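You operate a simulated robot arm through the tools that you are given. There is no shell and no other tool.

You are at the controls of a simulated robot arm. One attempt, no reset.

JOB
Set both traverse stops on winder D as the stop card says.
Fine: free the black lever first, put each pointer on its mark, lock the lever again. The winder stays off. Where these are worked on the way, their far stop is far enough and under half their travel is too little: black lever.

It is judged by the outcome, as a careful person would: the job done as asked, and still so three seconds after it is handed in. It fails if anything else is knocked over, pushed out of place, dropped, spilled or broken.

ROBOT AND FRAMES
A 6-joint arm with a two-finger parallel gripper, fixed in place. Base frame: the origin is on the floor under the middle of its stand, x ahead of it, y to its left, z up. Units: mm, rad, N and s.
With the tool pointing down near the work surface it reaches from about 240 to 640 mm from the base axis. Its first joint turns from -2.007 to 2.007 rad. Payload 3.43 kg.
The tool frame sits at the grasp point between the pads (the TCP): z along the fingers, y along the line on which they close. The tips reach 34 mm beyond it. Largest opening 128 mm; finger width 24, thickness 12; the body of the gripper, 48 by 130 mm, starts 96 mm behind the TCP.
Orientation is told as [roll, pitch, yaw] about the base's x, y, z axes, in that order, counted from this pose: with the fingers straight down and closing along the base's y, the tool's x points along the base's -x, its y along +y and its z along -z.

CONTROLS
- The arm moves only by the tool nudge_tool. Its arguments are lists of equal length, an entry for each row: "travel": the shift along the tool's x, y, z in units of 50 mm (1.0 is 50 mm), a list of three; "turn": the turn, a rotation vector about the tool's x, y, z in units of 8 degrees (1.0 is 8 degrees), a list of three; "gripper": the closure, from 0 (fully open) to 1 (shut). In form: {"travel": [[dx, dy, dz], ...], "turn": [[wx, wy, wz], ...], "gripper": [gripper, ...]}. A call has 1 to 20 rows; each row shifts and turns the commanded pose from where the row before left it, along the tool's axes as they then stand. A call with a number of a shift or a turn outside -1 to 1 is refused whole. Rows are played at 5 a second. More than 50 mm and 0.15 rad between two rows, or a gripper value outside its range, and nothing of the call is played. A pose out of reach is approached as far as the arm can. The call stops where the force on the tool passes 40 N (or 10 N more than at its start, if that is more) or the arm is blocked; 0.2 s more then pass. Each finger travels about 153 mm/s and halts on what it meets, pressing with about 31 N; the grip force reading is that of the motor and also rises with nothing between the fingers. The clock runs only during rows and for 0.2 s after the last one: add rows that do not move to give the fingers time. It gives the time, the measured TCP pose, the force on the tool (base axes), the opening and the grip force at its end, in the units of the frame above (readings bear some noise), with the torque about the TCP (base axes, N m) and any sound that the robot's microphone picked up.
- Cameras (640 x 400 px; columns grow to the right, rows downward): "scene" is fixed at [407.5, 511.3, 1577]; the picture's right is [-1.00, 0.07, 0.00], its down [0.03, 0.44, -0.90] and it looks along [-0.06, -0.89, -0.45] (base axes); focal length 322 px, centre (320, 200). "wrist" rides on the gripper at [76, -11, -160] in the tool frame; the picture's right is [0.15, 0.99, 0.00], its down [-0.88, 0.13, -0.46] and it looks along [-0.45, 0.07, 0.89] (tool axes); focal length 234 px, centre (320, 200). There is no depth. A picture from a camera that has moved, and an enlarged one, comes with that camera's place and axes in the base frame and with its lens. The place of the scene camera against the robot may be out by one fixed shift of up to 25 mm in any direction.
- camera(camera): a new picture of that camera. It takes no simulated time.
- slide_trunk(by): slides the trunk up (or, below 0, down) by that many mm; the arm rides with it, the base frame stays. It gives what a move gives, with no picture.
- inspect(camera, box): a new picture of the part [left, top, right, bottom] of that camera's present view, enlarged. It takes no simulated time.
- hand_in(): hands the job in; it is judged then, once.

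Places have to be worked out from the pictures, the camera data and where the tool is seen. Open the gripper and draw the arm clear of the work before you hand the job in, unless the task says otherwise.

The tools are called after "Request:" as name(argument=value, ...) on one line, values as JSON. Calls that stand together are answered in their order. nudge_tool: Moves the arm, as the interface text tells. Its arguments: {"type":"object","properties":{"travel":{"type":"array"},"turn":{"type":"array"},"gripper":{"type":"array"}},"required":["travel","turn","gripper"]} The other tools are called the same way: slide_trunk (by) moves the trunk up or down; camera (camera) takes a picture; inspect (camera, box) takes an enlarged picture of a part of a camera's view; hand_in () hands the job in.

At the start:

```text
time_s: 0.0
tool_pos: [44.4, -388.2, 1202.1]
orientation: [0.0, -0.001, 0.0]
force: [-0.5, -0.2, -1.1]
torque: [-0.04, 0.01, 0.01]
finger_gap: 127.8
finger_force: 0.0
trunk travel left (down, up): [-925.0, 65.0]
```

scene: 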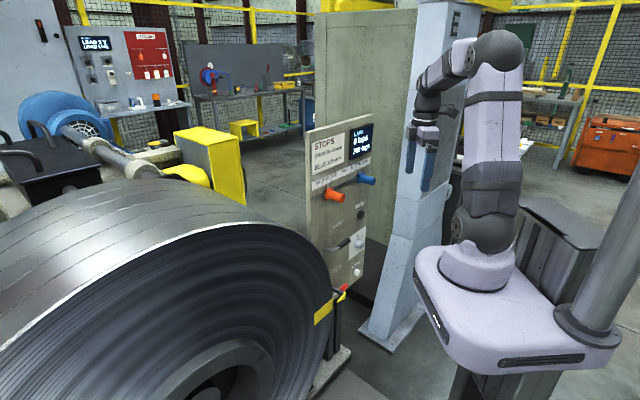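
wrist: 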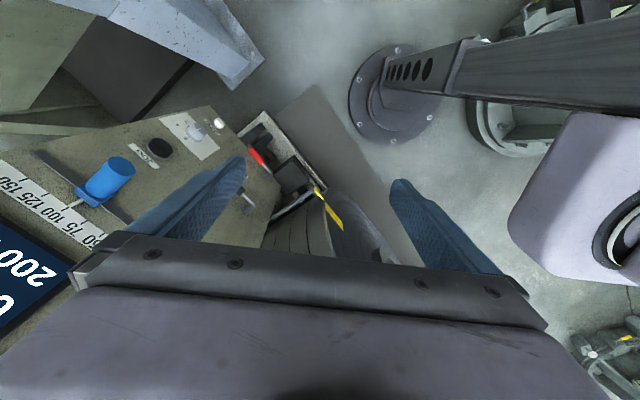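

I start by looking closely at the panel with the stop card and the pointers.

Request:
inspect(camera="scene", box=[290, 110, 390, 200])

Request:
inspect(camera="scene", box=[300, 190, 400, 310])

Request:
inspect(camera="wrist", box=[0, 90, 260, 300])

Request:
inspect(camera="scene", box=[60, 20, 200, 120])

```text
4.44 times, centred on (340, 155) of scene
camera zoom: at [407.5, 511.3, 1577.0], right [-1.0, 0.07, 0.0], down [0.03, 0.44, -0.9], along [-0.06, -0.89, -0.45], focal length 1432 px, centre (231, 400)
```

zoom: 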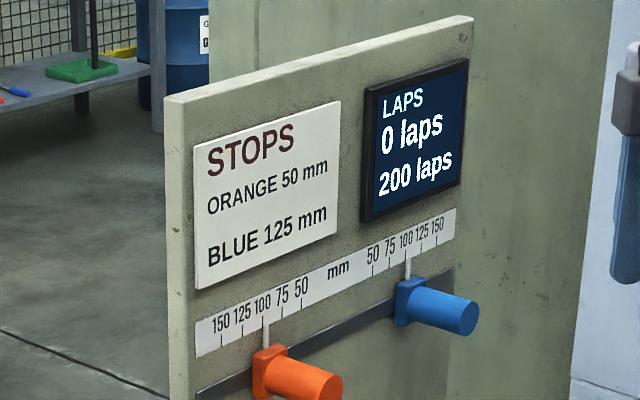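

```text
3.33 times, centred on (350, 250) of scene
camera zoom: at [407.5, 511.3, 1577.0], right [-1.0, 0.07, 0.0], down [0.03, 0.44, -0.9], along [-0.06, -0.89, -0.45], focal length 1074 px, centre (220, 33)
```

zoom: 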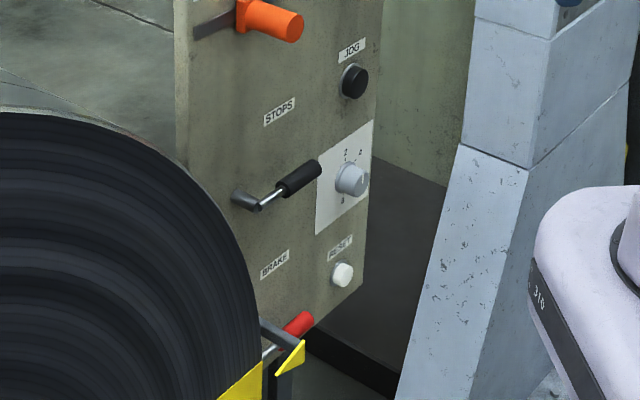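

```text
1.90 times, centred on (130, 195) of wrist
camera zoom: at [-31.3, -399.7, 1362.9], right [-0.15, 0.99, 0.0], down [0.88, 0.13, 0.46], along [0.45, 0.07, -0.89], focal length 446 px, centre (682, 210)
```

zoom: 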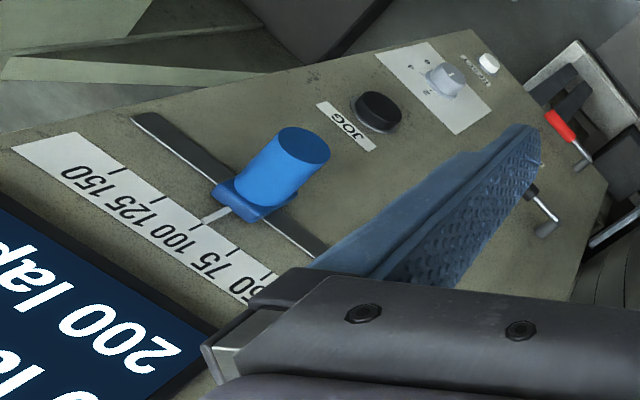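

```text
4.00 times, centred on (130, 70) of scene
camera zoom: at [407.5, 511.3, 1577.0], right [-1.0, 0.07, 0.0], down [0.03, 0.44, -0.9], along [-0.06, -0.89, -0.45], focal length 1289 px, centre (1080, 720)
```

zoom: 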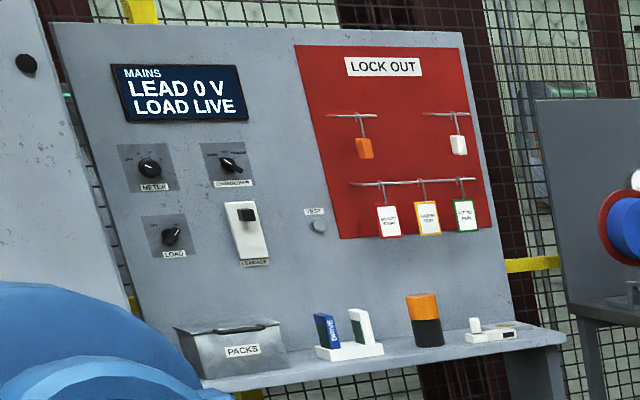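

The card says ORANGE 50 mm and BLUE 125 mm, and both pointers are now near 100. The panel stands vertical, facing roughly (-0.7, 0.7, 0), about 620 mm from the base axis. I'll first yaw the tool so it lines up with the panel normal, staying clear of the panel.

Request:
nudge_tool(travel=[[0, 0, 0], [0, 0, 0], [0, 0, 0], [0, 0, 0], [0, 0, 0], [0, 0, 0]], turn=[[0, 0, 0.95], [0, 0, 0.95], [0, 0, 0.95], [0, 0, 0.95], [0, 0, 0.95], [0, 0, 0.95]], gripper=[0, 0, 0, 0, 0, 0])

```text
time_s: 1.4
tool_pos: [45.4, -387.9, 1203.0]
orientation: [0.0, 0.0, -0.797]
force: [-0.3, 0.1, -0.2]
torque: [-0.01, -0.02, -0.01]
finger_gap: 128.2
finger_force: 0.1
trunk travel left (down, up): [-925.0, 65.0]
```

The yaw is now -0.797 rad. I'll look again from the wrist to refine the panel geometry.

Request:
camera(camera="wrist")

Request:
camera(camera="scene")

```text
taken
camera wrist: at [-16.6, -341.7, 1363.3], right [0.61, 0.8, 0.0], down [0.71, -0.54, 0.46], along [0.36, -0.28, -0.89], focal length 234 px, centre (320, 200)
```

wrist: 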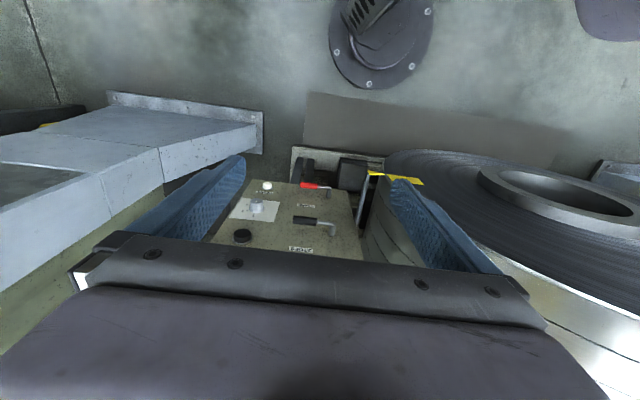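

```text
taken
```

scene: 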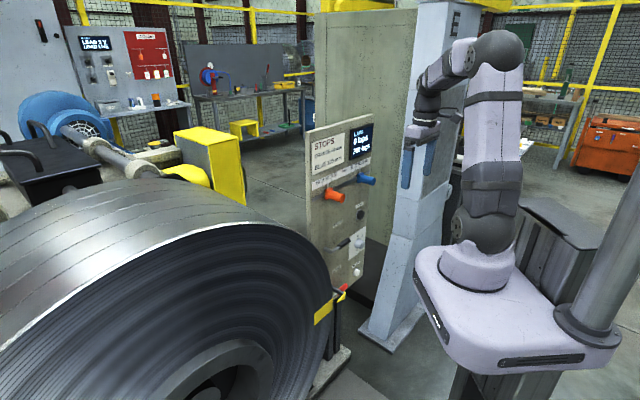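

The tool is aligned in yaw and there is free space all round. I'll now pitch it up toward the panel in two stages, moving slightly outward and down as it goes.

Request:
nudge_tool(travel=[[-0.24, 0, 0.28], [-0.199, 0, 0.311], [-0.154, 0, 0.335], [-0.105, 0, 0.354], [-0.055, 0, 0.365], [-0.004, 0, 0.369]], turn=[[0, -1, 0], [0, -1, 0], [0, -1, 0], [0, -1, 0], [0, -1, 0], [0, -1, 0]], gripper=[0, 0, 0, 0, 0, 0])

```text
time_s: 2.8
tool_pos: [98.4, -440.9, 1118.0]
orientation: [-0.001, -0.836, -0.797]
force: [0.0, -0.4, -0.5]
torque: [0.0, 0.02, 0.03]
finger_gap: 127.9
finger_force: 0.0
trunk travel left (down, up): [-925.0, 65.0]
```

Tracking is good (pitch 0.836 rad so far). I'll finish the pitch so the fingers point horizontally at the panel.

Request:
nudge_tool(travel=[[0.047, 0, 0.366], [0.098, 0, 0.356], [0.147, 0, 0.338], [0.192, 0, 0.315], [0.234, 0, 0.285], [0, 0, 0]], turn=[[0, -1, 0], [0, -1, 0], [0, -1, 0], [0, -1, 0], [0, -1, 0], [0, -0.26, 0]], gripper=[0, 0, 0, 0, 0, 0])

Request:
camera(camera="wrist")

Request:
camera(camera="scene")

```text
time_s: 4.2
tool_pos: [126.1, -514.6, 1066.8]
orientation: [2.175, -1.568, -2.966]
force: [-0.3, 0.0, 0.4]
torque: [0.01, 0.0, -0.03]
finger_gap: 128.1
finger_force: 0.1
out of reach, approached as far as the arm can: row 4, 5, 6
trunk travel left (down, up): [-925.0, 65.0]
```

```text
taken
camera wrist: at [5.0, -408.5, 990.3], right [0.71, 0.69, -0.14], down [-0.23, 0.42, 0.88], along [0.67, -0.59, 0.45], focal length 234 px, centre (320, 200)
```

wrist: 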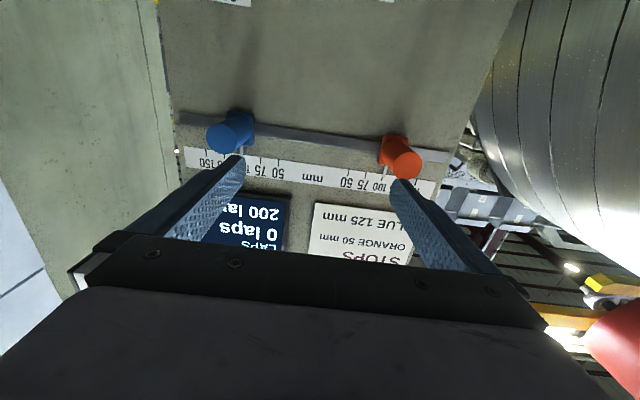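

```text
taken
```

scene: 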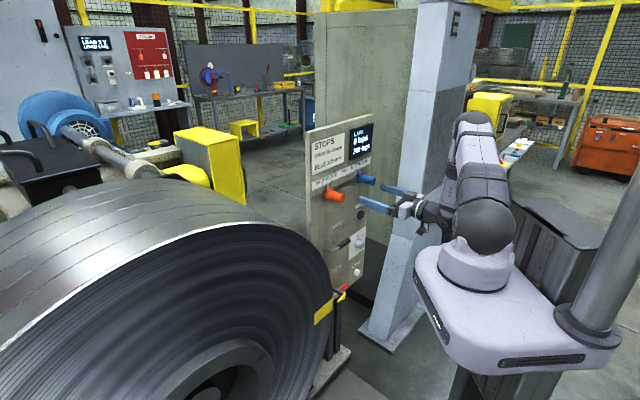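

The fingers now face the panel, though the last rows ran out of reach; the arm is folded too low for this trunk height. I'll zoom in on the scales and pointers from here before lowering the trunk.

Request:
inspect(camera="wrist", box=[160, 90, 460, 270])

Request:
inspect(camera="scene", box=[300, 110, 540, 260])

```text
2.13 times, centred on (310, 180) of wrist
camera zoom: at [5.0, -408.5, 990.3], right [0.71, 0.69, -0.14], down [-0.23, 0.42, 0.88], along [0.67, -0.59, 0.45], focal length 500 px, centre (341, 243)
```

zoom: 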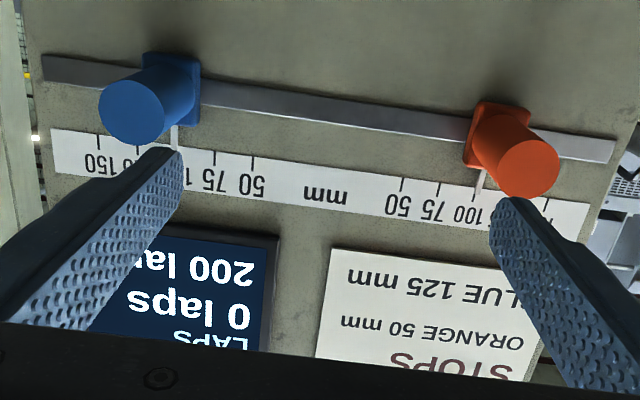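

```text
2.67 times, centred on (420, 185) of scene
camera zoom: at [407.5, 511.3, 1577.0], right [-1.0, 0.07, 0.0], down [0.03, 0.44, -0.9], along [-0.06, -0.89, -0.45], focal length 859 px, centre (53, 240)
```

zoom: 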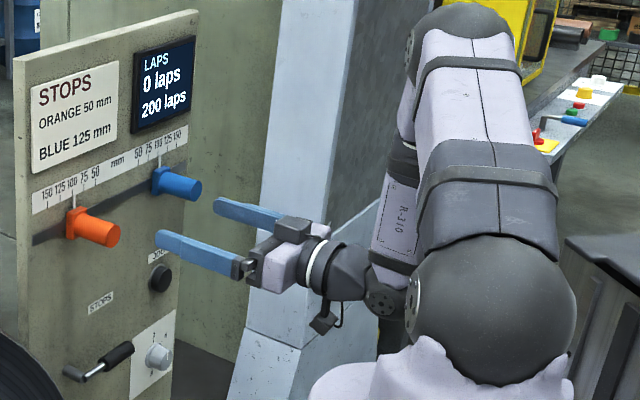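

Panel geometry from this view: the plane is about 158 mm ahead of the TCP, the knobs' axis is at z≈1059, and the pointers are at blue -102 and orange +97 in tool y, with the scale centre at about -3. The lever is lower, near z≈825, so I'll lower the trunk to look at it.

Request:
slide_trunk(by=-220)

Request:
camera(camera="wrist")

Request:
camera(camera="scene")

```text
time_s: 6.5
tool_pos: [126.1, -515.6, 845.1]
orientation: [1.641, -1.568, -2.43]
force: [-1.1, -0.1, -0.5]
torque: [-0.02, -0.02, 0.0]
finger_gap: 128.2
finger_force: 0.1
trunk travel left (down, up): [-705.0, 285.0]
```

```text
taken
camera wrist: at [5.0, -408.8, 770.4], right [0.71, 0.69, -0.14], down [-0.23, 0.41, 0.88], along [0.67, -0.59, 0.45], focal length 234 px, centre (320, 200)
```

wrist: 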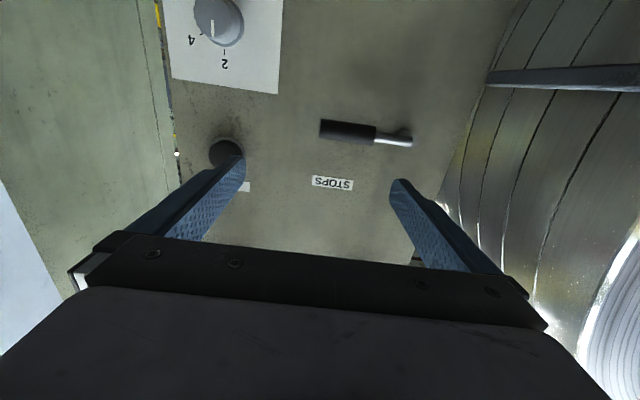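

```text
taken
```

scene: 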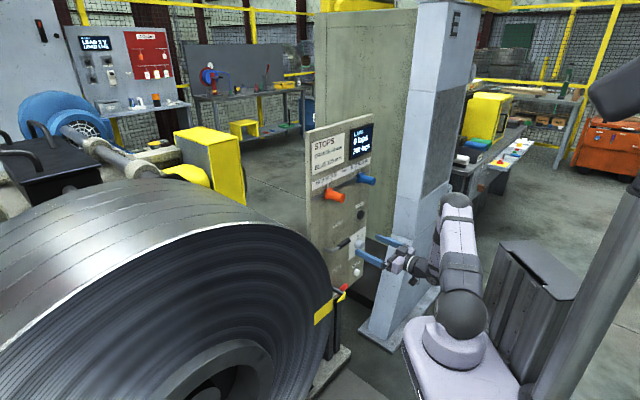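

The lever is in view: hub on the right of the picture, grip pointing left, i.e. roughly horizontal toward the dial. I'll zoom in on it.

Request:
inspect(camera="wrist", box=[280, 90, 460, 200])

Request:
inspect(camera="scene", box=[310, 215, 390, 275])

```text
3.56 times, centred on (370, 145) of wrist
camera zoom: at [5.0, -408.8, 770.4], right [0.71, 0.69, -0.14], down [-0.23, 0.41, 0.88], along [0.67, -0.59, 0.45], focal length 833 px, centre (142, 396)
```

zoom: 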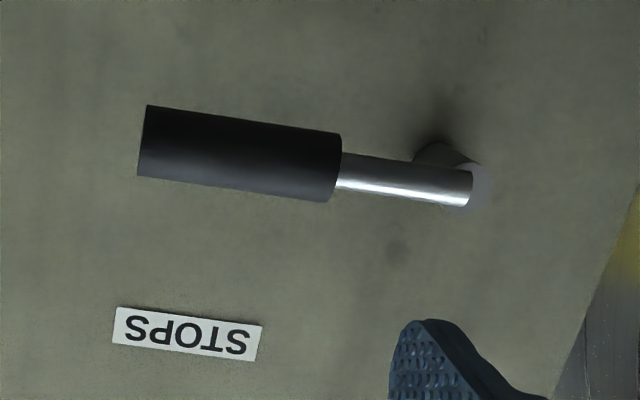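

```text
6.67 times, centred on (350, 245) of scene
camera zoom: at [407.5, 511.3, 1577.0], right [-1.0, 0.07, 0.0], down [0.03, 0.44, -0.9], along [-0.06, -0.89, -0.45], focal length 2148 px, centre (120, -100)
```

zoom: 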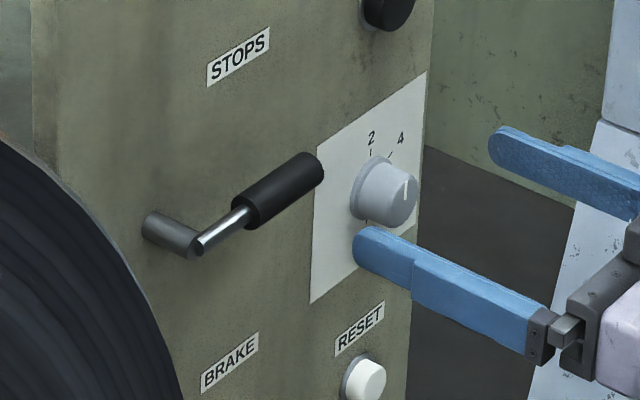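

The lever is horizontal: hub at about +107 in tool y from the present TCP, grip from -4 to +65, height z≈820 and about 30 mm off the panel. The arm is near its folding limit, so I'll raise the tool relative to the trunk, then lower the trunk by the same amount.

Request:
nudge_tool(travel=[[-0.5, 0, 0], [-0.5, 0, 0], [-0.5, 0, 0], [-0.5, 0, 0], [-0.5, 0, 0], [0, 0, 0]], turn=[[0, 0, 0], [0, 0, 0], [0, 0, 0], [0, 0, 0], [0, 0, 0], [0, 0, 0]], gripper=[0.2, 0.4, 0.6, 0.8, 1, 1])

```text
time_s: 7.9
tool_pos: [125.1, -515.2, 970.8]
orientation: [1.534, -1.564, -2.328]
force: [0.1, 1.1, -0.1]
torque: [0.02, 0.02, -0.01]
finger_gap: 0.0
finger_force: 31.4
trunk travel left (down, up): [-705.0, 285.0]
```

Gripper is closed and the tool is at z=971. I'll lower the trunk 185 mm so the closed fingers come just below lever height, still about 125 mm clear of the panel.

Request:
slide_trunk(by=-185)

Request:
camera(camera="wrist")

Request:
camera(camera="scene")

```text
time_s: 10.0
tool_pos: [125.2, -514.1, 785.2]
orientation: [1.639, -1.567, -2.433]
force: [-0.3, -0.6, -0.7]
torque: [0.01, -0.01, -0.01]
finger_gap: 0.0
finger_force: 31.1
trunk travel left (down, up): [-520.0, 470.0]
```

```text
taken
camera wrist: at [4.5, -409.0, 709.8], right [0.71, 0.69, -0.14], down [-0.23, 0.41, 0.88], along [0.67, -0.59, 0.45], focal length 234 px, centre (320, 200)
```

wrist: 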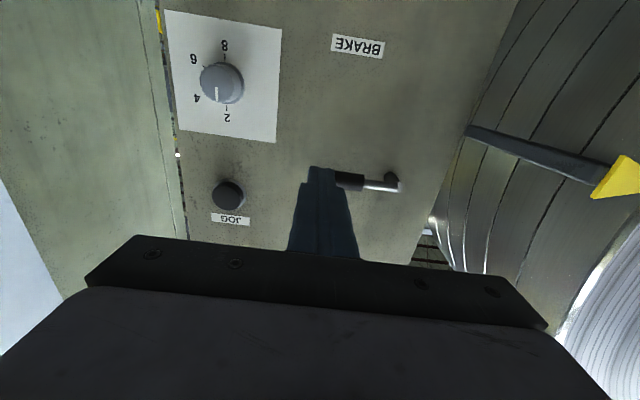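

```text
taken
```

scene: 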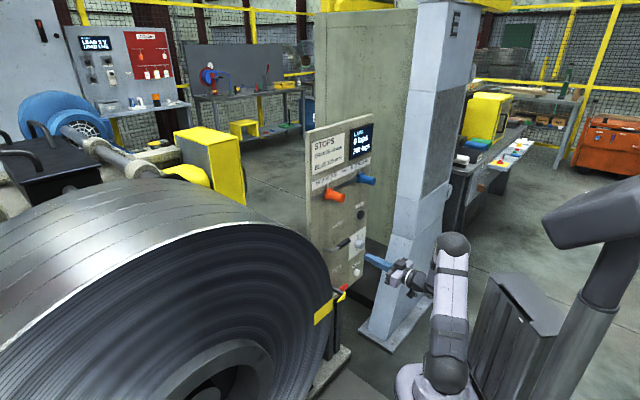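

I'll zoom on the lever from this second height to triangulate its depth from the panel.

Request:
inspect(camera="wrist", box=[280, 120, 460, 230])

```text
3.56 times, centred on (370, 175) of wrist
camera zoom: at [4.5, -409.0, 709.8], right [0.71, 0.69, -0.14], down [-0.23, 0.41, 0.88], along [0.67, -0.59, 0.45], focal length 833 px, centre (142, 289)
```

zoom: 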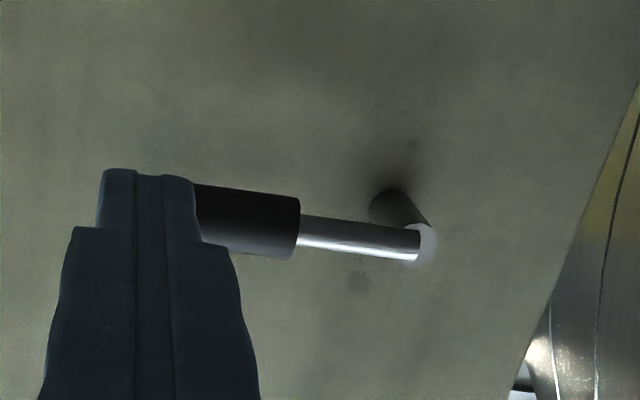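

Triangulated: lever axis is at z≈818, about 122 mm ahead of the TCP (panel about 155 mm ahead), hub at y≈+107, grip end at y≈-4. I'll shift 18 mm toward the hub and move forward 102 mm so the closed fingertips sit under the grip without touching the panel.

Request:
nudge_tool(travel=[[0, 0.36, 0], [0, 0, 0.5], [0, 0, 0.5], [0, 0, 0.5], [0, 0, 0.3], [0, 0, 0.24], [0, 0, 0]], turn=[[0, 0, 0], [0, 0, 0], [0, 0, 0], [0, 0, 0], [0, 0, 0], [0, 0, 0], [0, 0, 0]], gripper=[1, 1, 1, 1, 1, 1, 1])

Request:
camera(camera="wrist")

Request:
inspect(camera="scene", box=[310, 205, 450, 305])

```text
time_s: 11.6
tool_pos: [210.9, -574.9, 784.9]
orientation: [1.61, -1.567, -2.403]
force: [0.3, 0.0, 0.2]
torque: [0.03, -0.02, -0.02]
finger_gap: 0.0
finger_force: 30.7
trunk travel left (down, up): [-520.0, 470.0]
```

```text
taken
camera wrist: at [88.9, -468.4, 709.3], right [0.71, 0.69, -0.14], down [-0.23, 0.41, 0.88], along [0.67, -0.59, 0.45], focal length 234 px, centre (320, 200)
```

wrist: 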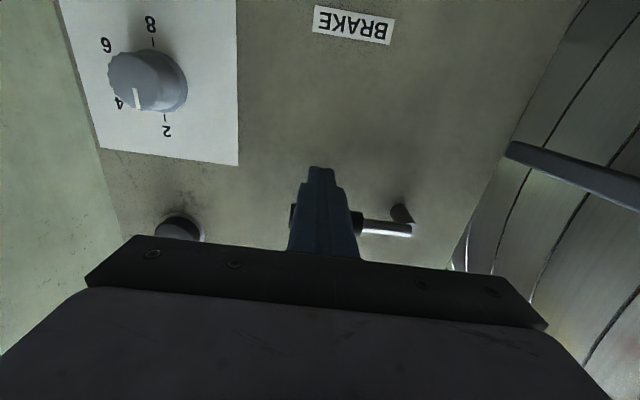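

```text
4.00 times, centred on (380, 255) of scene
camera zoom: at [407.5, 511.3, 1577.0], right [-1.0, 0.07, 0.0], down [0.03, 0.44, -0.9], along [-0.06, -0.89, -0.45], focal length 1289 px, centre (80, -20)
```

zoom: 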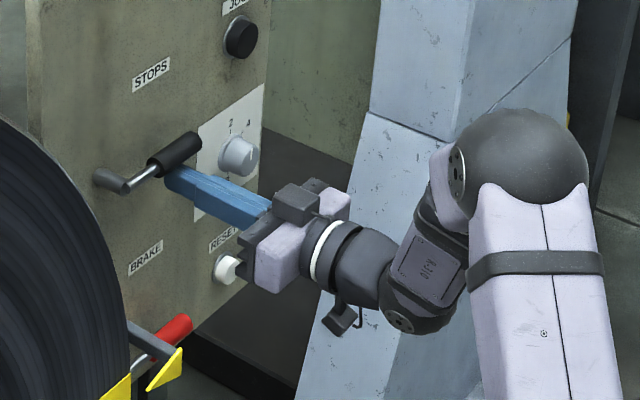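

The closed fingertips are under the grip, clear of the panel and the dial. I'll raise slowly to touch the grip and see whether the lever yields upward.

Request:
nudge_tool(travel=[[-0.08, 0, 0], [-0.08, 0, 0], [-0.08, 0, 0], [-0.08, 0, 0], [-0.08, 0, 0]], turn=[[0, 0, 0], [0, 0, 0], [0, 0, 0], [0, 0, 0], [0, 0, 0]], gripper=[1, 1, 1, 1, 1])

Request:
inspect(camera="scene", box=[310, 205, 450, 305])

```text
time_s: 12.8
tool_pos: [210.0, -575.7, 805.5]
orientation: [1.514, -1.567, -2.307]
force: [-1.6, -1.0, -0.4]
torque: [0.02, -0.01, 0.0]
finger_gap: 0.0
finger_force: 31.1
trunk travel left (down, up): [-520.0, 470.0]
```

```text
4.00 times, centred on (380, 255) of scene
camera zoom: at [407.5, 511.3, 1577.0], right [-1.0, 0.07, 0.0], down [0.03, 0.44, -0.9], along [-0.06, -0.89, -0.45], focal length 1289 px, centre (80, -20)
```

zoom: 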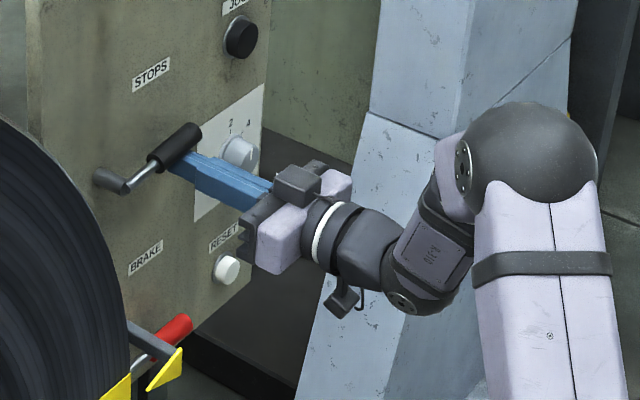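

The lever is yielding upward with almost no force (about 8° so far). I'll continue up along its arc to about 45°.

Request:
nudge_tool(travel=[[-0.157, 0.012, 0], [-0.157, 0.012, 0], [-0.157, 0.012, 0], [-0.157, 0.012, 0], [-0.143, 0.049, 0], [-0.143, 0.049, 0], [-0.143, 0.049, 0]], turn=[[0, 0, 0], [0, 0, 0], [0, 0, 0], [0, 0, 0], [0, 0, 0], [0, 0, 0], [0, 0, 0]], gripper=[1, 1, 1, 1, 1, 1, 1])

Request:
inspect(camera="scene", box=[310, 205, 450, 305])

Request:
camera(camera="wrist")

```text
time_s: 14.4
tool_pos: [216.6, -567.8, 858.6]
orientation: [1.619, -1.566, -2.412]
force: [-1.2, -0.2, 0.5]
torque: [0.02, 0.01, 0.0]
finger_gap: 0.0
finger_force: 31.4
trunk travel left (down, up): [-520.0, 470.0]
```

```text
4.00 times, centred on (380, 255) of scene
camera zoom: at [407.5, 511.3, 1577.0], right [-1.0, 0.07, 0.0], down [0.03, 0.44, -0.9], along [-0.06, -0.89, -0.45], focal length 1289 px, centre (80, -20)
```

zoom: 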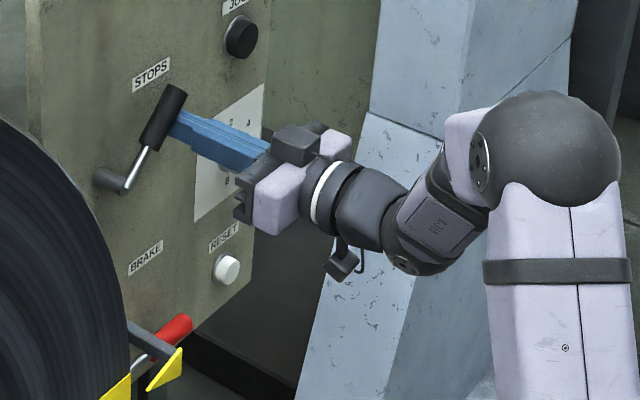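

```text
taken
camera wrist: at [96.2, -461.4, 782.2], right [0.7, 0.69, -0.14], down [-0.23, 0.41, 0.88], along [0.67, -0.59, 0.45], focal length 234 px, centre (320, 200)
```

wrist: 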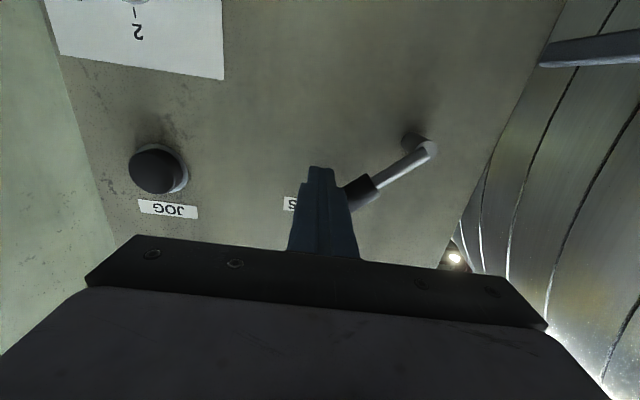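

The lever is at about 45° and still moving freely with negligible force. I'll continue along the arc toward 90°, letting the force limit tell me if a stop comes.

Request:
nudge_tool(travel=[[-0.131, 0.091, 0], [-0.131, 0.091, 0], [-0.131, 0.091, 0], [-0.104, 0.129, 0], [-0.104, 0.129, 0], [-0.104, 0.129, 0]], turn=[[0, 0, 0], [0, 0, 0], [0, 0, 0], [0, 0, 0], [0, 0, 0], [0, 0, 0]], gripper=[1, 1, 1, 1, 1, 1])

Request:
inspect(camera="scene", box=[310, 205, 450, 305])

Request:
camera(camera="wrist")

```text
time_s: 15.8
tool_pos: [241.5, -544.1, 895.5]
orientation: [1.708, -1.565, -2.501]
force: [-0.3, -0.8, 0.2]
torque: [0.03, -0.01, 0.02]
finger_gap: 0.0
finger_force: 31.4
trunk travel left (down, up): [-520.0, 470.0]
```

```text
4.00 times, centred on (380, 255) of scene
camera zoom: at [407.5, 511.3, 1577.0], right [-1.0, 0.07, 0.0], down [0.03, 0.44, -0.9], along [-0.06, -0.89, -0.45], focal length 1289 px, centre (80, -20)
```

zoom: 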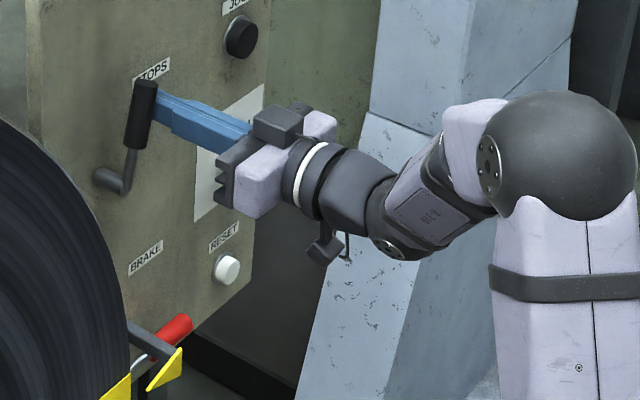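

```text
taken
camera wrist: at [119.8, -438.6, 818.8], right [0.7, 0.69, -0.14], down [-0.23, 0.41, 0.88], along [0.67, -0.59, 0.45], focal length 234 px, centre (320, 200)
```

wrist: 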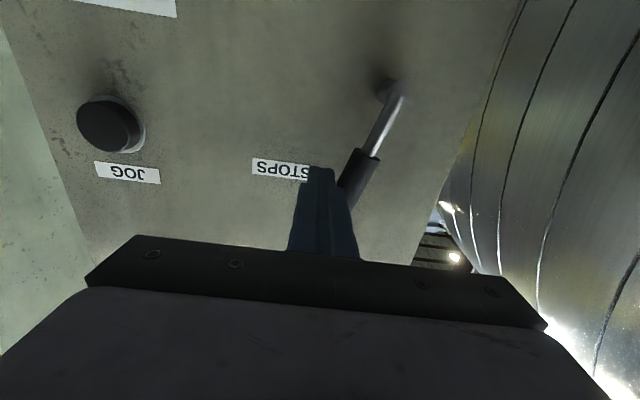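

The lever is at about 75°, still free. I'll go on toward and a little past 90° to find the far stop.

Request:
nudge_tool(travel=[[-0.063, 0.159, 0], [-0.063, 0.159, 0], [-0.063, 0.159, 0]], turn=[[0, 0, 0], [0, 0, 0], [0, 0, 0]], gripper=[1, 1, 1])

Request:
inspect(camera="scene", box=[310, 205, 450, 305])

Request:
camera(camera="wrist")

```text
time_s: 16.6
tool_pos: [256.1, -527.5, 902.9]
orientation: [1.491, -1.568, -2.285]
force: [0.3, 0.8, 0.1]
torque: [0.01, -0.01, -0.02]
finger_gap: 0.0
finger_force: 30.6
trunk travel left (down, up): [-520.0, 470.0]
```

```text
4.00 times, centred on (380, 255) of scene
camera zoom: at [407.5, 511.3, 1577.0], right [-1.0, 0.07, 0.0], down [0.03, 0.44, -0.9], along [-0.06, -0.89, -0.45], focal length 1289 px, centre (80, -20)
```

zoom: 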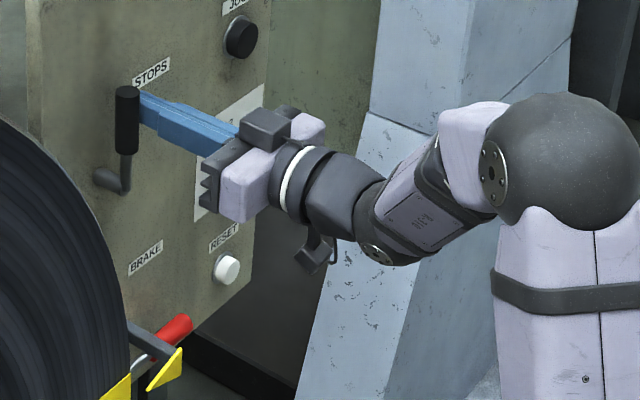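

```text
taken
camera wrist: at [135.6, -421.5, 827.3], right [0.71, 0.69, -0.14], down [-0.23, 0.41, 0.88], along [0.67, -0.59, 0.45], focal length 234 px, centre (320, 200)
```

wrist: 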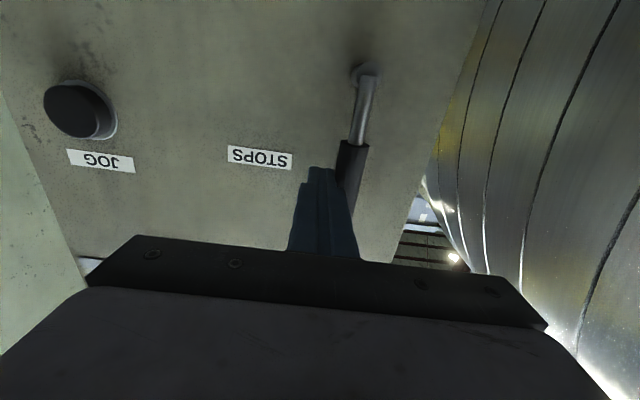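

The lever is at about 90° (upright). I'll push a little further to see whether this is the far stop.

Request:
nudge_tool(travel=[[-0.025, 0.1, 0], [-0.025, 0.1, 0], [-0.025, 0.1, 0]], turn=[[0, 0, 0], [0, 0, 0], [0, 0, 0]], gripper=[1, 1, 1])

Request:
inspect(camera="scene", box=[310, 205, 450, 305])

Request:
camera(camera="wrist")

```text
time_s: 17.4
tool_pos: [257.9, -526.6, 902.7]
orientation: [0.868, -1.557, -1.693]
force: [-6.8, -14.4, -4.0]
torque: [-0.1, 0.16, -0.34]
finger_gap: 0.0
finger_force: 31.9
trunk travel left (down, up): [-520.0, 470.0]
stopped in row 3: the force on the tool passed its limit at 41 N (the readings are from after the stop); the commanded pose is now the measured one
```

```text
4.00 times, centred on (380, 255) of scene
camera zoom: at [407.5, 511.3, 1577.0], right [-1.0, 0.07, 0.0], down [0.03, 0.44, -0.9], along [-0.06, -0.89, -0.45], focal length 1289 px, centre (80, -20)
```

zoom: 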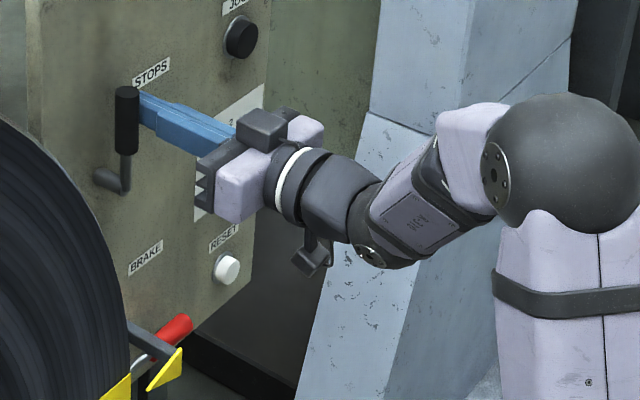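

```text
taken
camera wrist: at [139.8, -415.7, 829.2], right [0.73, 0.67, -0.14], down [-0.22, 0.41, 0.89], along [0.65, -0.61, 0.44], focal length 234 px, centre (320, 200)
```

wrist: 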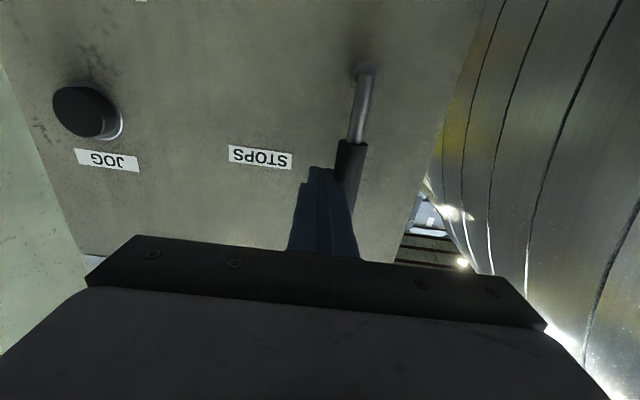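

The force rose to 41 N with no more lever motion, so the lever is at its far stop, upright: it is free. I'll back off sideways, straighten the small tilt and retreat from the panel.

Request:
nudge_tool(travel=[[0, -0.2, 0], [0, -0.2, 0], [0, 0, -0.4], [0, 0, -0.6], [0, 0, -0.6], [0, 0, -0.6], [0, 0, 0]], turn=[[0, 0, 0], [-0.22, -0.064, -0.075], [0, 0, 0], [0, 0, 0], [0, 0, 0], [0, 0, 0], [0, 0, 0]], gripper=[1, 1, 1, 1, 1, 1, 1])

Request:
camera(camera="wrist")

Request:
inspect(camera="scene", box=[310, 205, 450, 305])

```text
time_s: 19.0
tool_pos: [169.4, -456.7, 905.7]
orientation: [-2.488, -1.567, 1.705]
force: [0.1, 0.3, -0.4]
torque: [0.02, -0.04, -0.01]
finger_gap: 0.0
finger_force: 30.6
trunk travel left (down, up): [-520.0, 470.0]
```

```text
taken
camera wrist: at [46.7, -353.1, 829.0], right [0.7, 0.7, -0.15], down [-0.23, 0.42, 0.88], along [0.68, -0.58, 0.45], focal length 234 px, centre (320, 200)
```

wrist: 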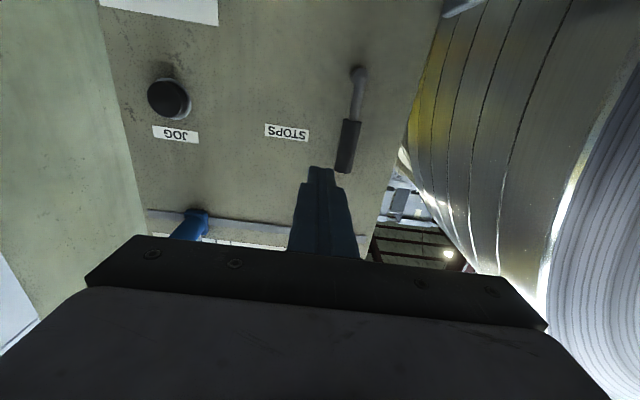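

```text
4.00 times, centred on (380, 255) of scene
camera zoom: at [407.5, 511.3, 1577.0], right [-1.0, 0.07, 0.0], down [0.03, 0.44, -0.9], along [-0.06, -0.89, -0.45], focal length 1289 px, centre (80, -20)
```

zoom: 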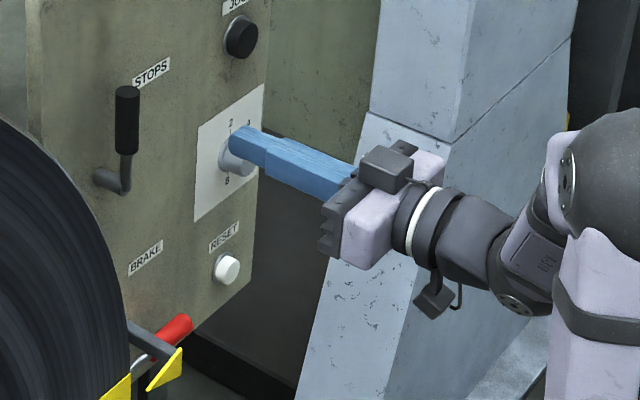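

The lever stands upright and stays there. Now I'll raise the trunk 153 mm so the tool comes level with the knobs (z≈1059).

Request:
slide_trunk(by=153)

Request:
nudge_tool(travel=[[0, -0.6, 0], [0, -0.6, 0], [0, 0, 0]], turn=[[0, 0, 0], [0, 0, 0], [0, 0, 0]], gripper=[1, 1, 1])

Request:
camera(camera="wrist")

Request:
inspect(camera="wrist", box=[160, 90, 460, 270])

```text
time_s: 20.8
tool_pos: [169.4, -457.3, 1058.2]
orientation: [-2.378, -1.568, 1.595]
force: [-0.7, -0.3, 0.3]
torque: [0.0, 0.01, 0.0]
finger_gap: 0.1
finger_force: 31.6
trunk travel left (down, up): [-673.0, 317.0]
```

```text
time_s: 21.6
tool_pos: [127.1, -499.6, 1057.9]
orientation: [-2.368, -1.565, 1.585]
force: [0.9, -0.1, -0.3]
torque: [-0.02, 0.03, -0.01]
finger_gap: 0.0
finger_force: 30.9
trunk travel left (down, up): [-673.0, 317.0]
```

```text
taken
camera wrist: at [4.8, -395.7, 982.0], right [0.7, 0.7, -0.15], down [-0.23, 0.42, 0.88], along [0.68, -0.58, 0.45], focal length 234 px, centre (320, 200)
```

wrist: 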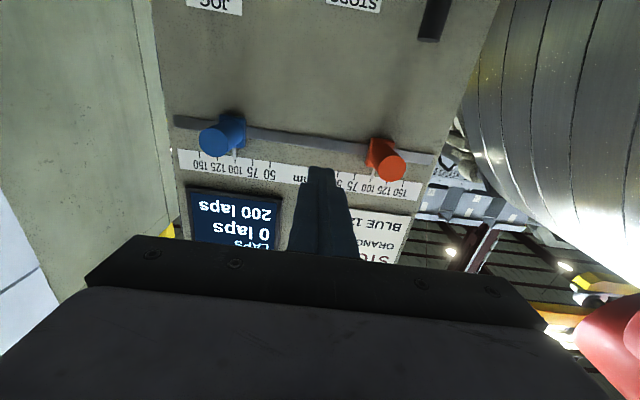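

```text
2.13 times, centred on (310, 180) of wrist
camera zoom: at [4.8, -395.7, 982.0], right [0.7, 0.7, -0.15], down [-0.23, 0.42, 0.88], along [0.68, -0.58, 0.45], focal length 500 px, centre (341, 243)
```

zoom: 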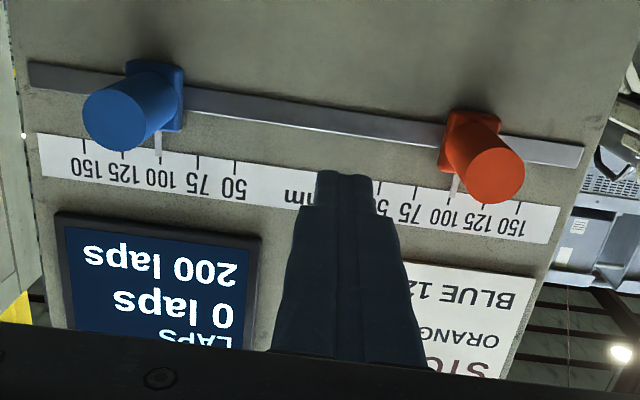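

The scale shows clearly: blue at 100, orange at 100, knob axis at z≈1058 (same as the tool). Blue's axis is about 117 mm in -y from the TCP and its end about 98 mm ahead. I'll move in front of the blue knob, opening to about 75 mm.

Request:
nudge_tool(travel=[[0, -0.585, 0], [0, -0.585, 0], [0, -0.585, 0], [0, -0.585, 0], [0, 0, 0]], turn=[[0, 0, 0], [0, 0, 0], [0, 0, 0], [0, 0, 0], [0, 0, 0]], gripper=[0.41, 0.41, 0.41, 0.41, 0.41])

Request:
camera(camera="wrist")

Request:
camera(camera="scene")

```text
time_s: 22.8
tool_pos: [68.4, -593.6, 1057.8]
orientation: [-2.386, -1.567, 1.601]
force: [-0.8, -0.7, -0.2]
torque: [0.0, -0.03, 0.0]
finger_gap: 75.8
finger_force: 0.2
out of reach, approached as far as the arm can: row 3, 4
trunk travel left (down, up): [-673.0, 317.0]
```

```text
taken
camera wrist: at [-54.8, -488.4, 982.7], right [0.7, 0.7, -0.15], down [-0.23, 0.42, 0.88], along [0.68, -0.58, 0.45], focal length 234 px, centre (320, 200)
```

wrist: 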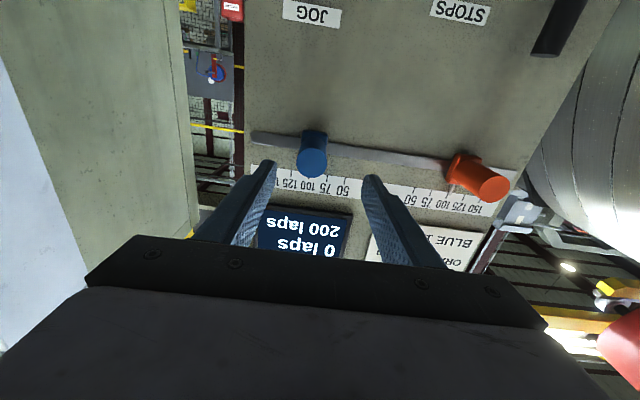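

```text
taken
```

scene: 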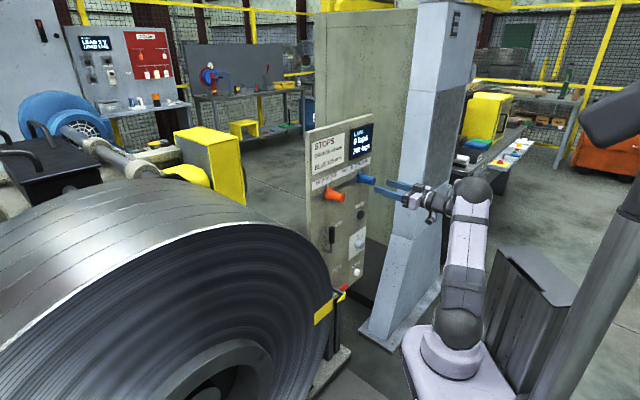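

The last rows ran slightly out of reach (the tool ended 25 mm further forward and about 9 mm short in y); forward poses are easier for the arm. I'll zoom in to locate the blue knob relative to the fingers.

Request:
inspect(camera="wrist", box=[220, 110, 420, 230])

Request:
inspect(camera="scene", box=[310, 130, 470, 250])

```text
3.20 times, centred on (320, 170) of wrist
camera zoom: at [-54.8, -488.4, 982.7], right [0.7, 0.7, -0.15], down [-0.23, 0.42, 0.88], along [0.68, -0.58, 0.45], focal length 749 px, centre (320, 296)
```

zoom: 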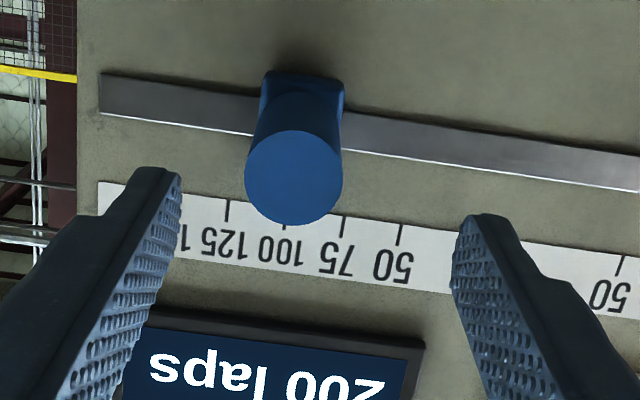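

```text
3.33 times, centred on (390, 190) of scene
camera zoom: at [407.5, 511.3, 1577.0], right [-1.0, 0.07, 0.0], down [0.03, 0.44, -0.9], along [-0.06, -0.89, -0.45], focal length 1074 px, centre (87, 233)
```

zoom: 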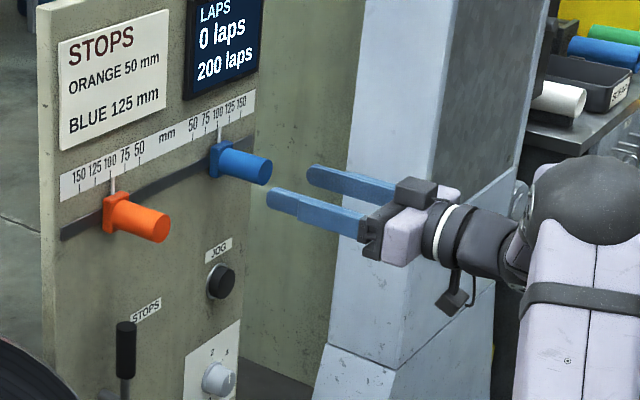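

The blue knob is 8 mm to the -y side of the TCP, at z≈1059, with its end about 73 mm ahead of the TCP. I'll move forward 77 mm with an 8 mm side correction, straddling it.

Request:
nudge_tool(travel=[[0, -0.041, 0.385], [0, -0.041, 0.385], [0, -0.041, 0.385], [0, -0.041, 0.385], [0, 0, 0]], turn=[[0, 0, 0], [0, 0, 0], [0, 0, 0], [0, 0, 0], [0, 0, 0]], gripper=[0.41, 0.41, 0.41, 0.41, 0.41])

Request:
camera(camera="wrist")

Request:
inspect(camera="scene", box=[310, 130, 470, 250])

```text
time_s: 24.0
tool_pos: [115.1, -652.8, 1058.1]
orientation: [-2.416, -1.567, 1.63]
force: [0.4, 0.5, -0.3]
torque: [-0.02, 0.01, 0.0]
finger_gap: 75.7
finger_force: 0.0
trunk travel left (down, up): [-673.0, 317.0]
```

```text
taken
camera wrist: at [-7.0, -548.6, 983.4], right [0.7, 0.7, -0.15], down [-0.23, 0.42, 0.88], along [0.68, -0.58, 0.45], focal length 234 px, centre (320, 200)
```

wrist: 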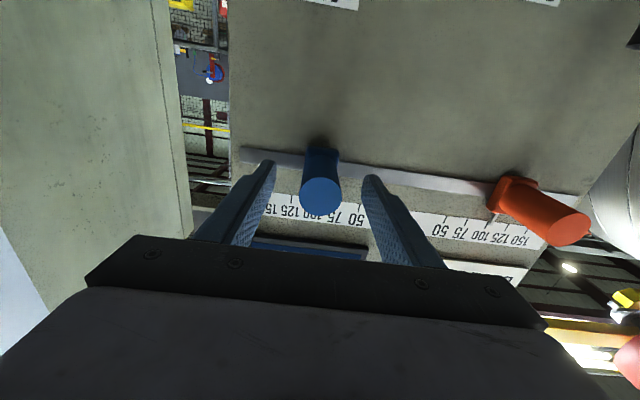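

```text
3.33 times, centred on (390, 190) of scene
camera zoom: at [407.5, 511.3, 1577.0], right [-1.0, 0.07, 0.0], down [0.03, 0.44, -0.9], along [-0.06, -0.89, -0.45], focal length 1074 px, centre (87, 233)
```

zoom: 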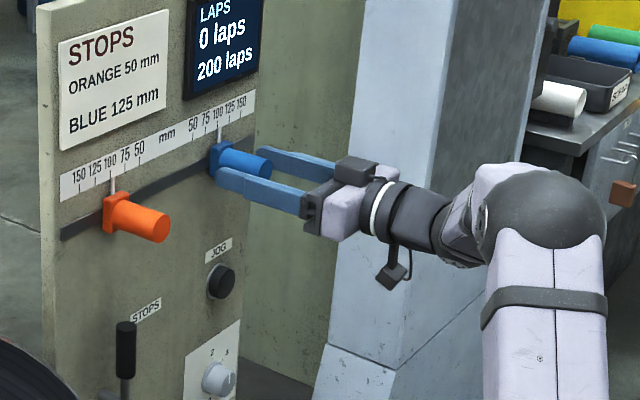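

The fingers straddle the blue knob, centred. I'll close on it.

Request:
nudge_tool(travel=[[0, 0, 0], [0, 0, 0], [0, 0, 0]], turn=[[0, 0, 0], [0, 0, 0], [0, 0, 0]], gripper=[0.7, 0.9, 0.9])

Request:
inspect(camera="wrist", box=[240, 130, 400, 230])

```text
time_s: 24.8
tool_pos: [114.5, -653.3, 1060.0]
orientation: [-2.367, -1.568, 1.584]
force: [0.9, -0.3, 0.6]
torque: [-0.08, -0.08, -1.02]
finger_gap: 31.6
finger_force: 44.9
trunk travel left (down, up): [-673.0, 317.0]
```

```text
4.00 times, centred on (320, 180) of wrist
camera zoom: at [-7.0, -548.3, 983.4], right [0.7, 0.7, -0.15], down [-0.23, 0.42, 0.88], along [0.68, -0.58, 0.45], focal length 937 px, centre (320, 280)
```

zoom: 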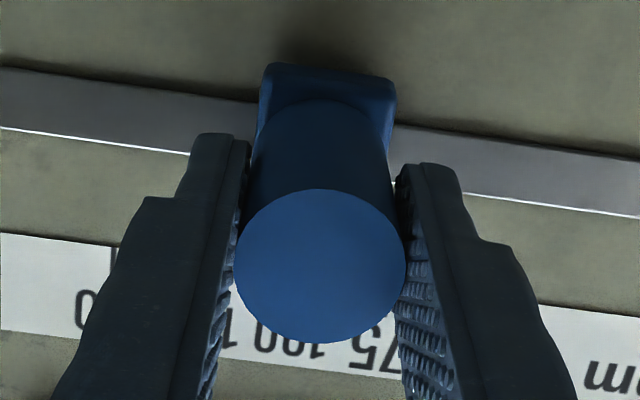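

The knob is gripped (gap 31.6 mm). I'll slide it 25 mm toward -y, to blue 125, in small steps.

Request:
nudge_tool(travel=[[0, -0.1, 0], [0, -0.1, 0], [0, -0.1, 0], [0, -0.1, 0], [0, -0.1, 0], [0, 0, 0]], turn=[[0, 0, 0], [0, 0, 0], [0, 0, 0], [0, 0, 0], [0, 0, 0], [0, 0, 0]], gripper=[0.9, 0.9, 0.9, 0.9, 0.9, 0.9])

Request:
inspect(camera="wrist", box=[240, 130, 400, 230])

Request:
inspect(camera="scene", box=[310, 140, 410, 210])

```text
time_s: 26.2
tool_pos: [97.4, -669.4, 1058.3]
orientation: [-2.422, -1.564, 1.639]
force: [3.2, -3.8, 7.9]
torque: [0.16, -0.14, -1.13]
finger_gap: 31.6
finger_force: 45.0
trunk travel left (down, up): [-673.0, 317.0]
```

```text
4.00 times, centred on (320, 180) of wrist
camera zoom: at [-23.9, -565.5, 983.0], right [0.7, 0.7, -0.15], down [-0.23, 0.42, 0.88], along [0.68, -0.58, 0.46], focal length 937 px, centre (320, 280)
```

zoom: 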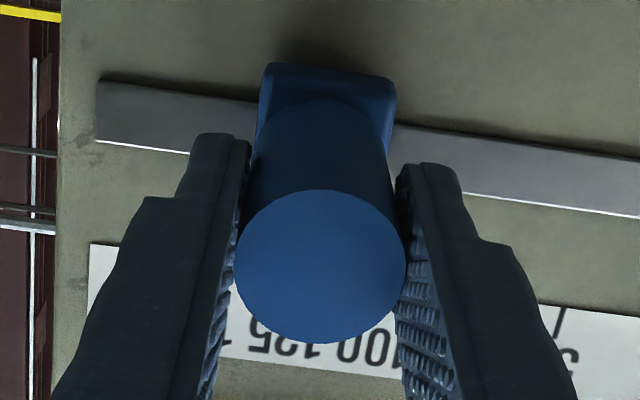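

```text
5.71 times, centred on (360, 175) of scene
camera zoom: at [407.5, 511.3, 1577.0], right [-1.0, 0.07, 0.0], down [0.03, 0.44, -0.9], along [-0.06, -0.89, -0.45], focal length 1841 px, centre (91, 343)
```

zoom: 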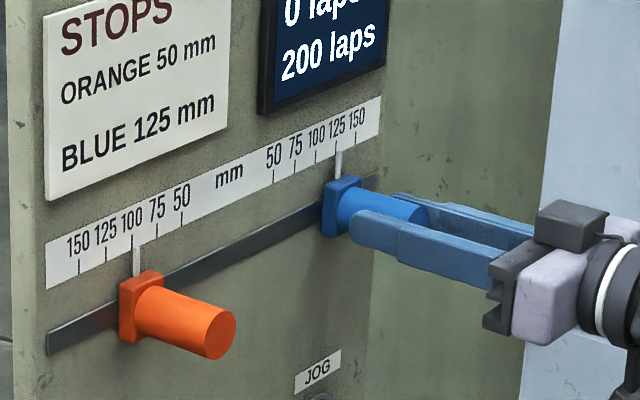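

The slider followed; I'll check the pointer against the 125 mark closely.

Request:
inspect(camera="scene", box=[350, 155, 380, 175])

Request:
inspect(camera="scene", box=[316, 172, 346, 192])

```text
16.00 times, centred on (365, 165) of scene
camera zoom: at [407.5, 511.3, 1577.0], right [-1.0, 0.07, 0.0], down [0.03, 0.44, -0.9], along [-0.06, -0.89, -0.45], focal length 5154 px, centre (-400, 760)
```

zoom: 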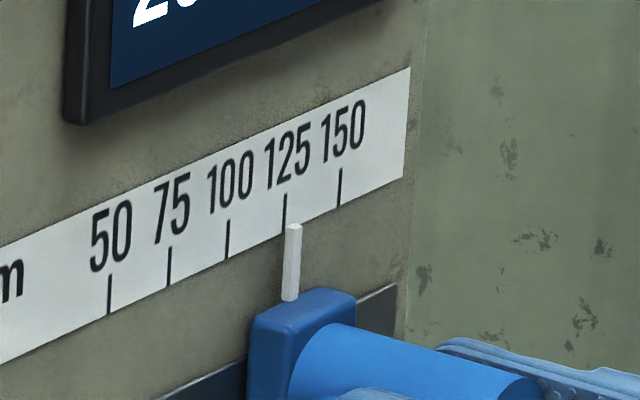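

```text
16.00 times, centred on (331, 182) of scene
camera zoom: at [407.5, 511.3, 1577.0], right [-1.0, 0.07, 0.0], down [0.03, 0.44, -0.9], along [-0.06, -0.89, -0.45], focal length 5154 px, centre (144, 488)
```

zoom: 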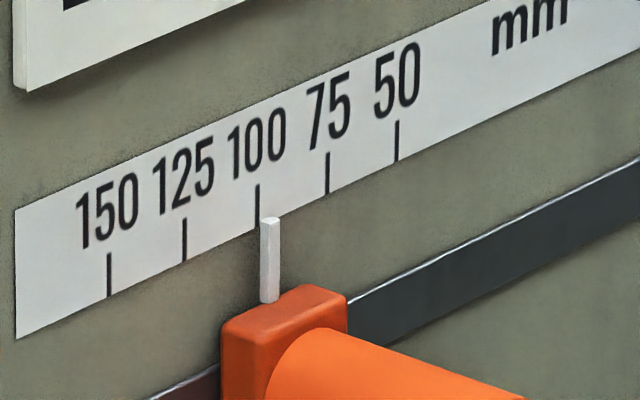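

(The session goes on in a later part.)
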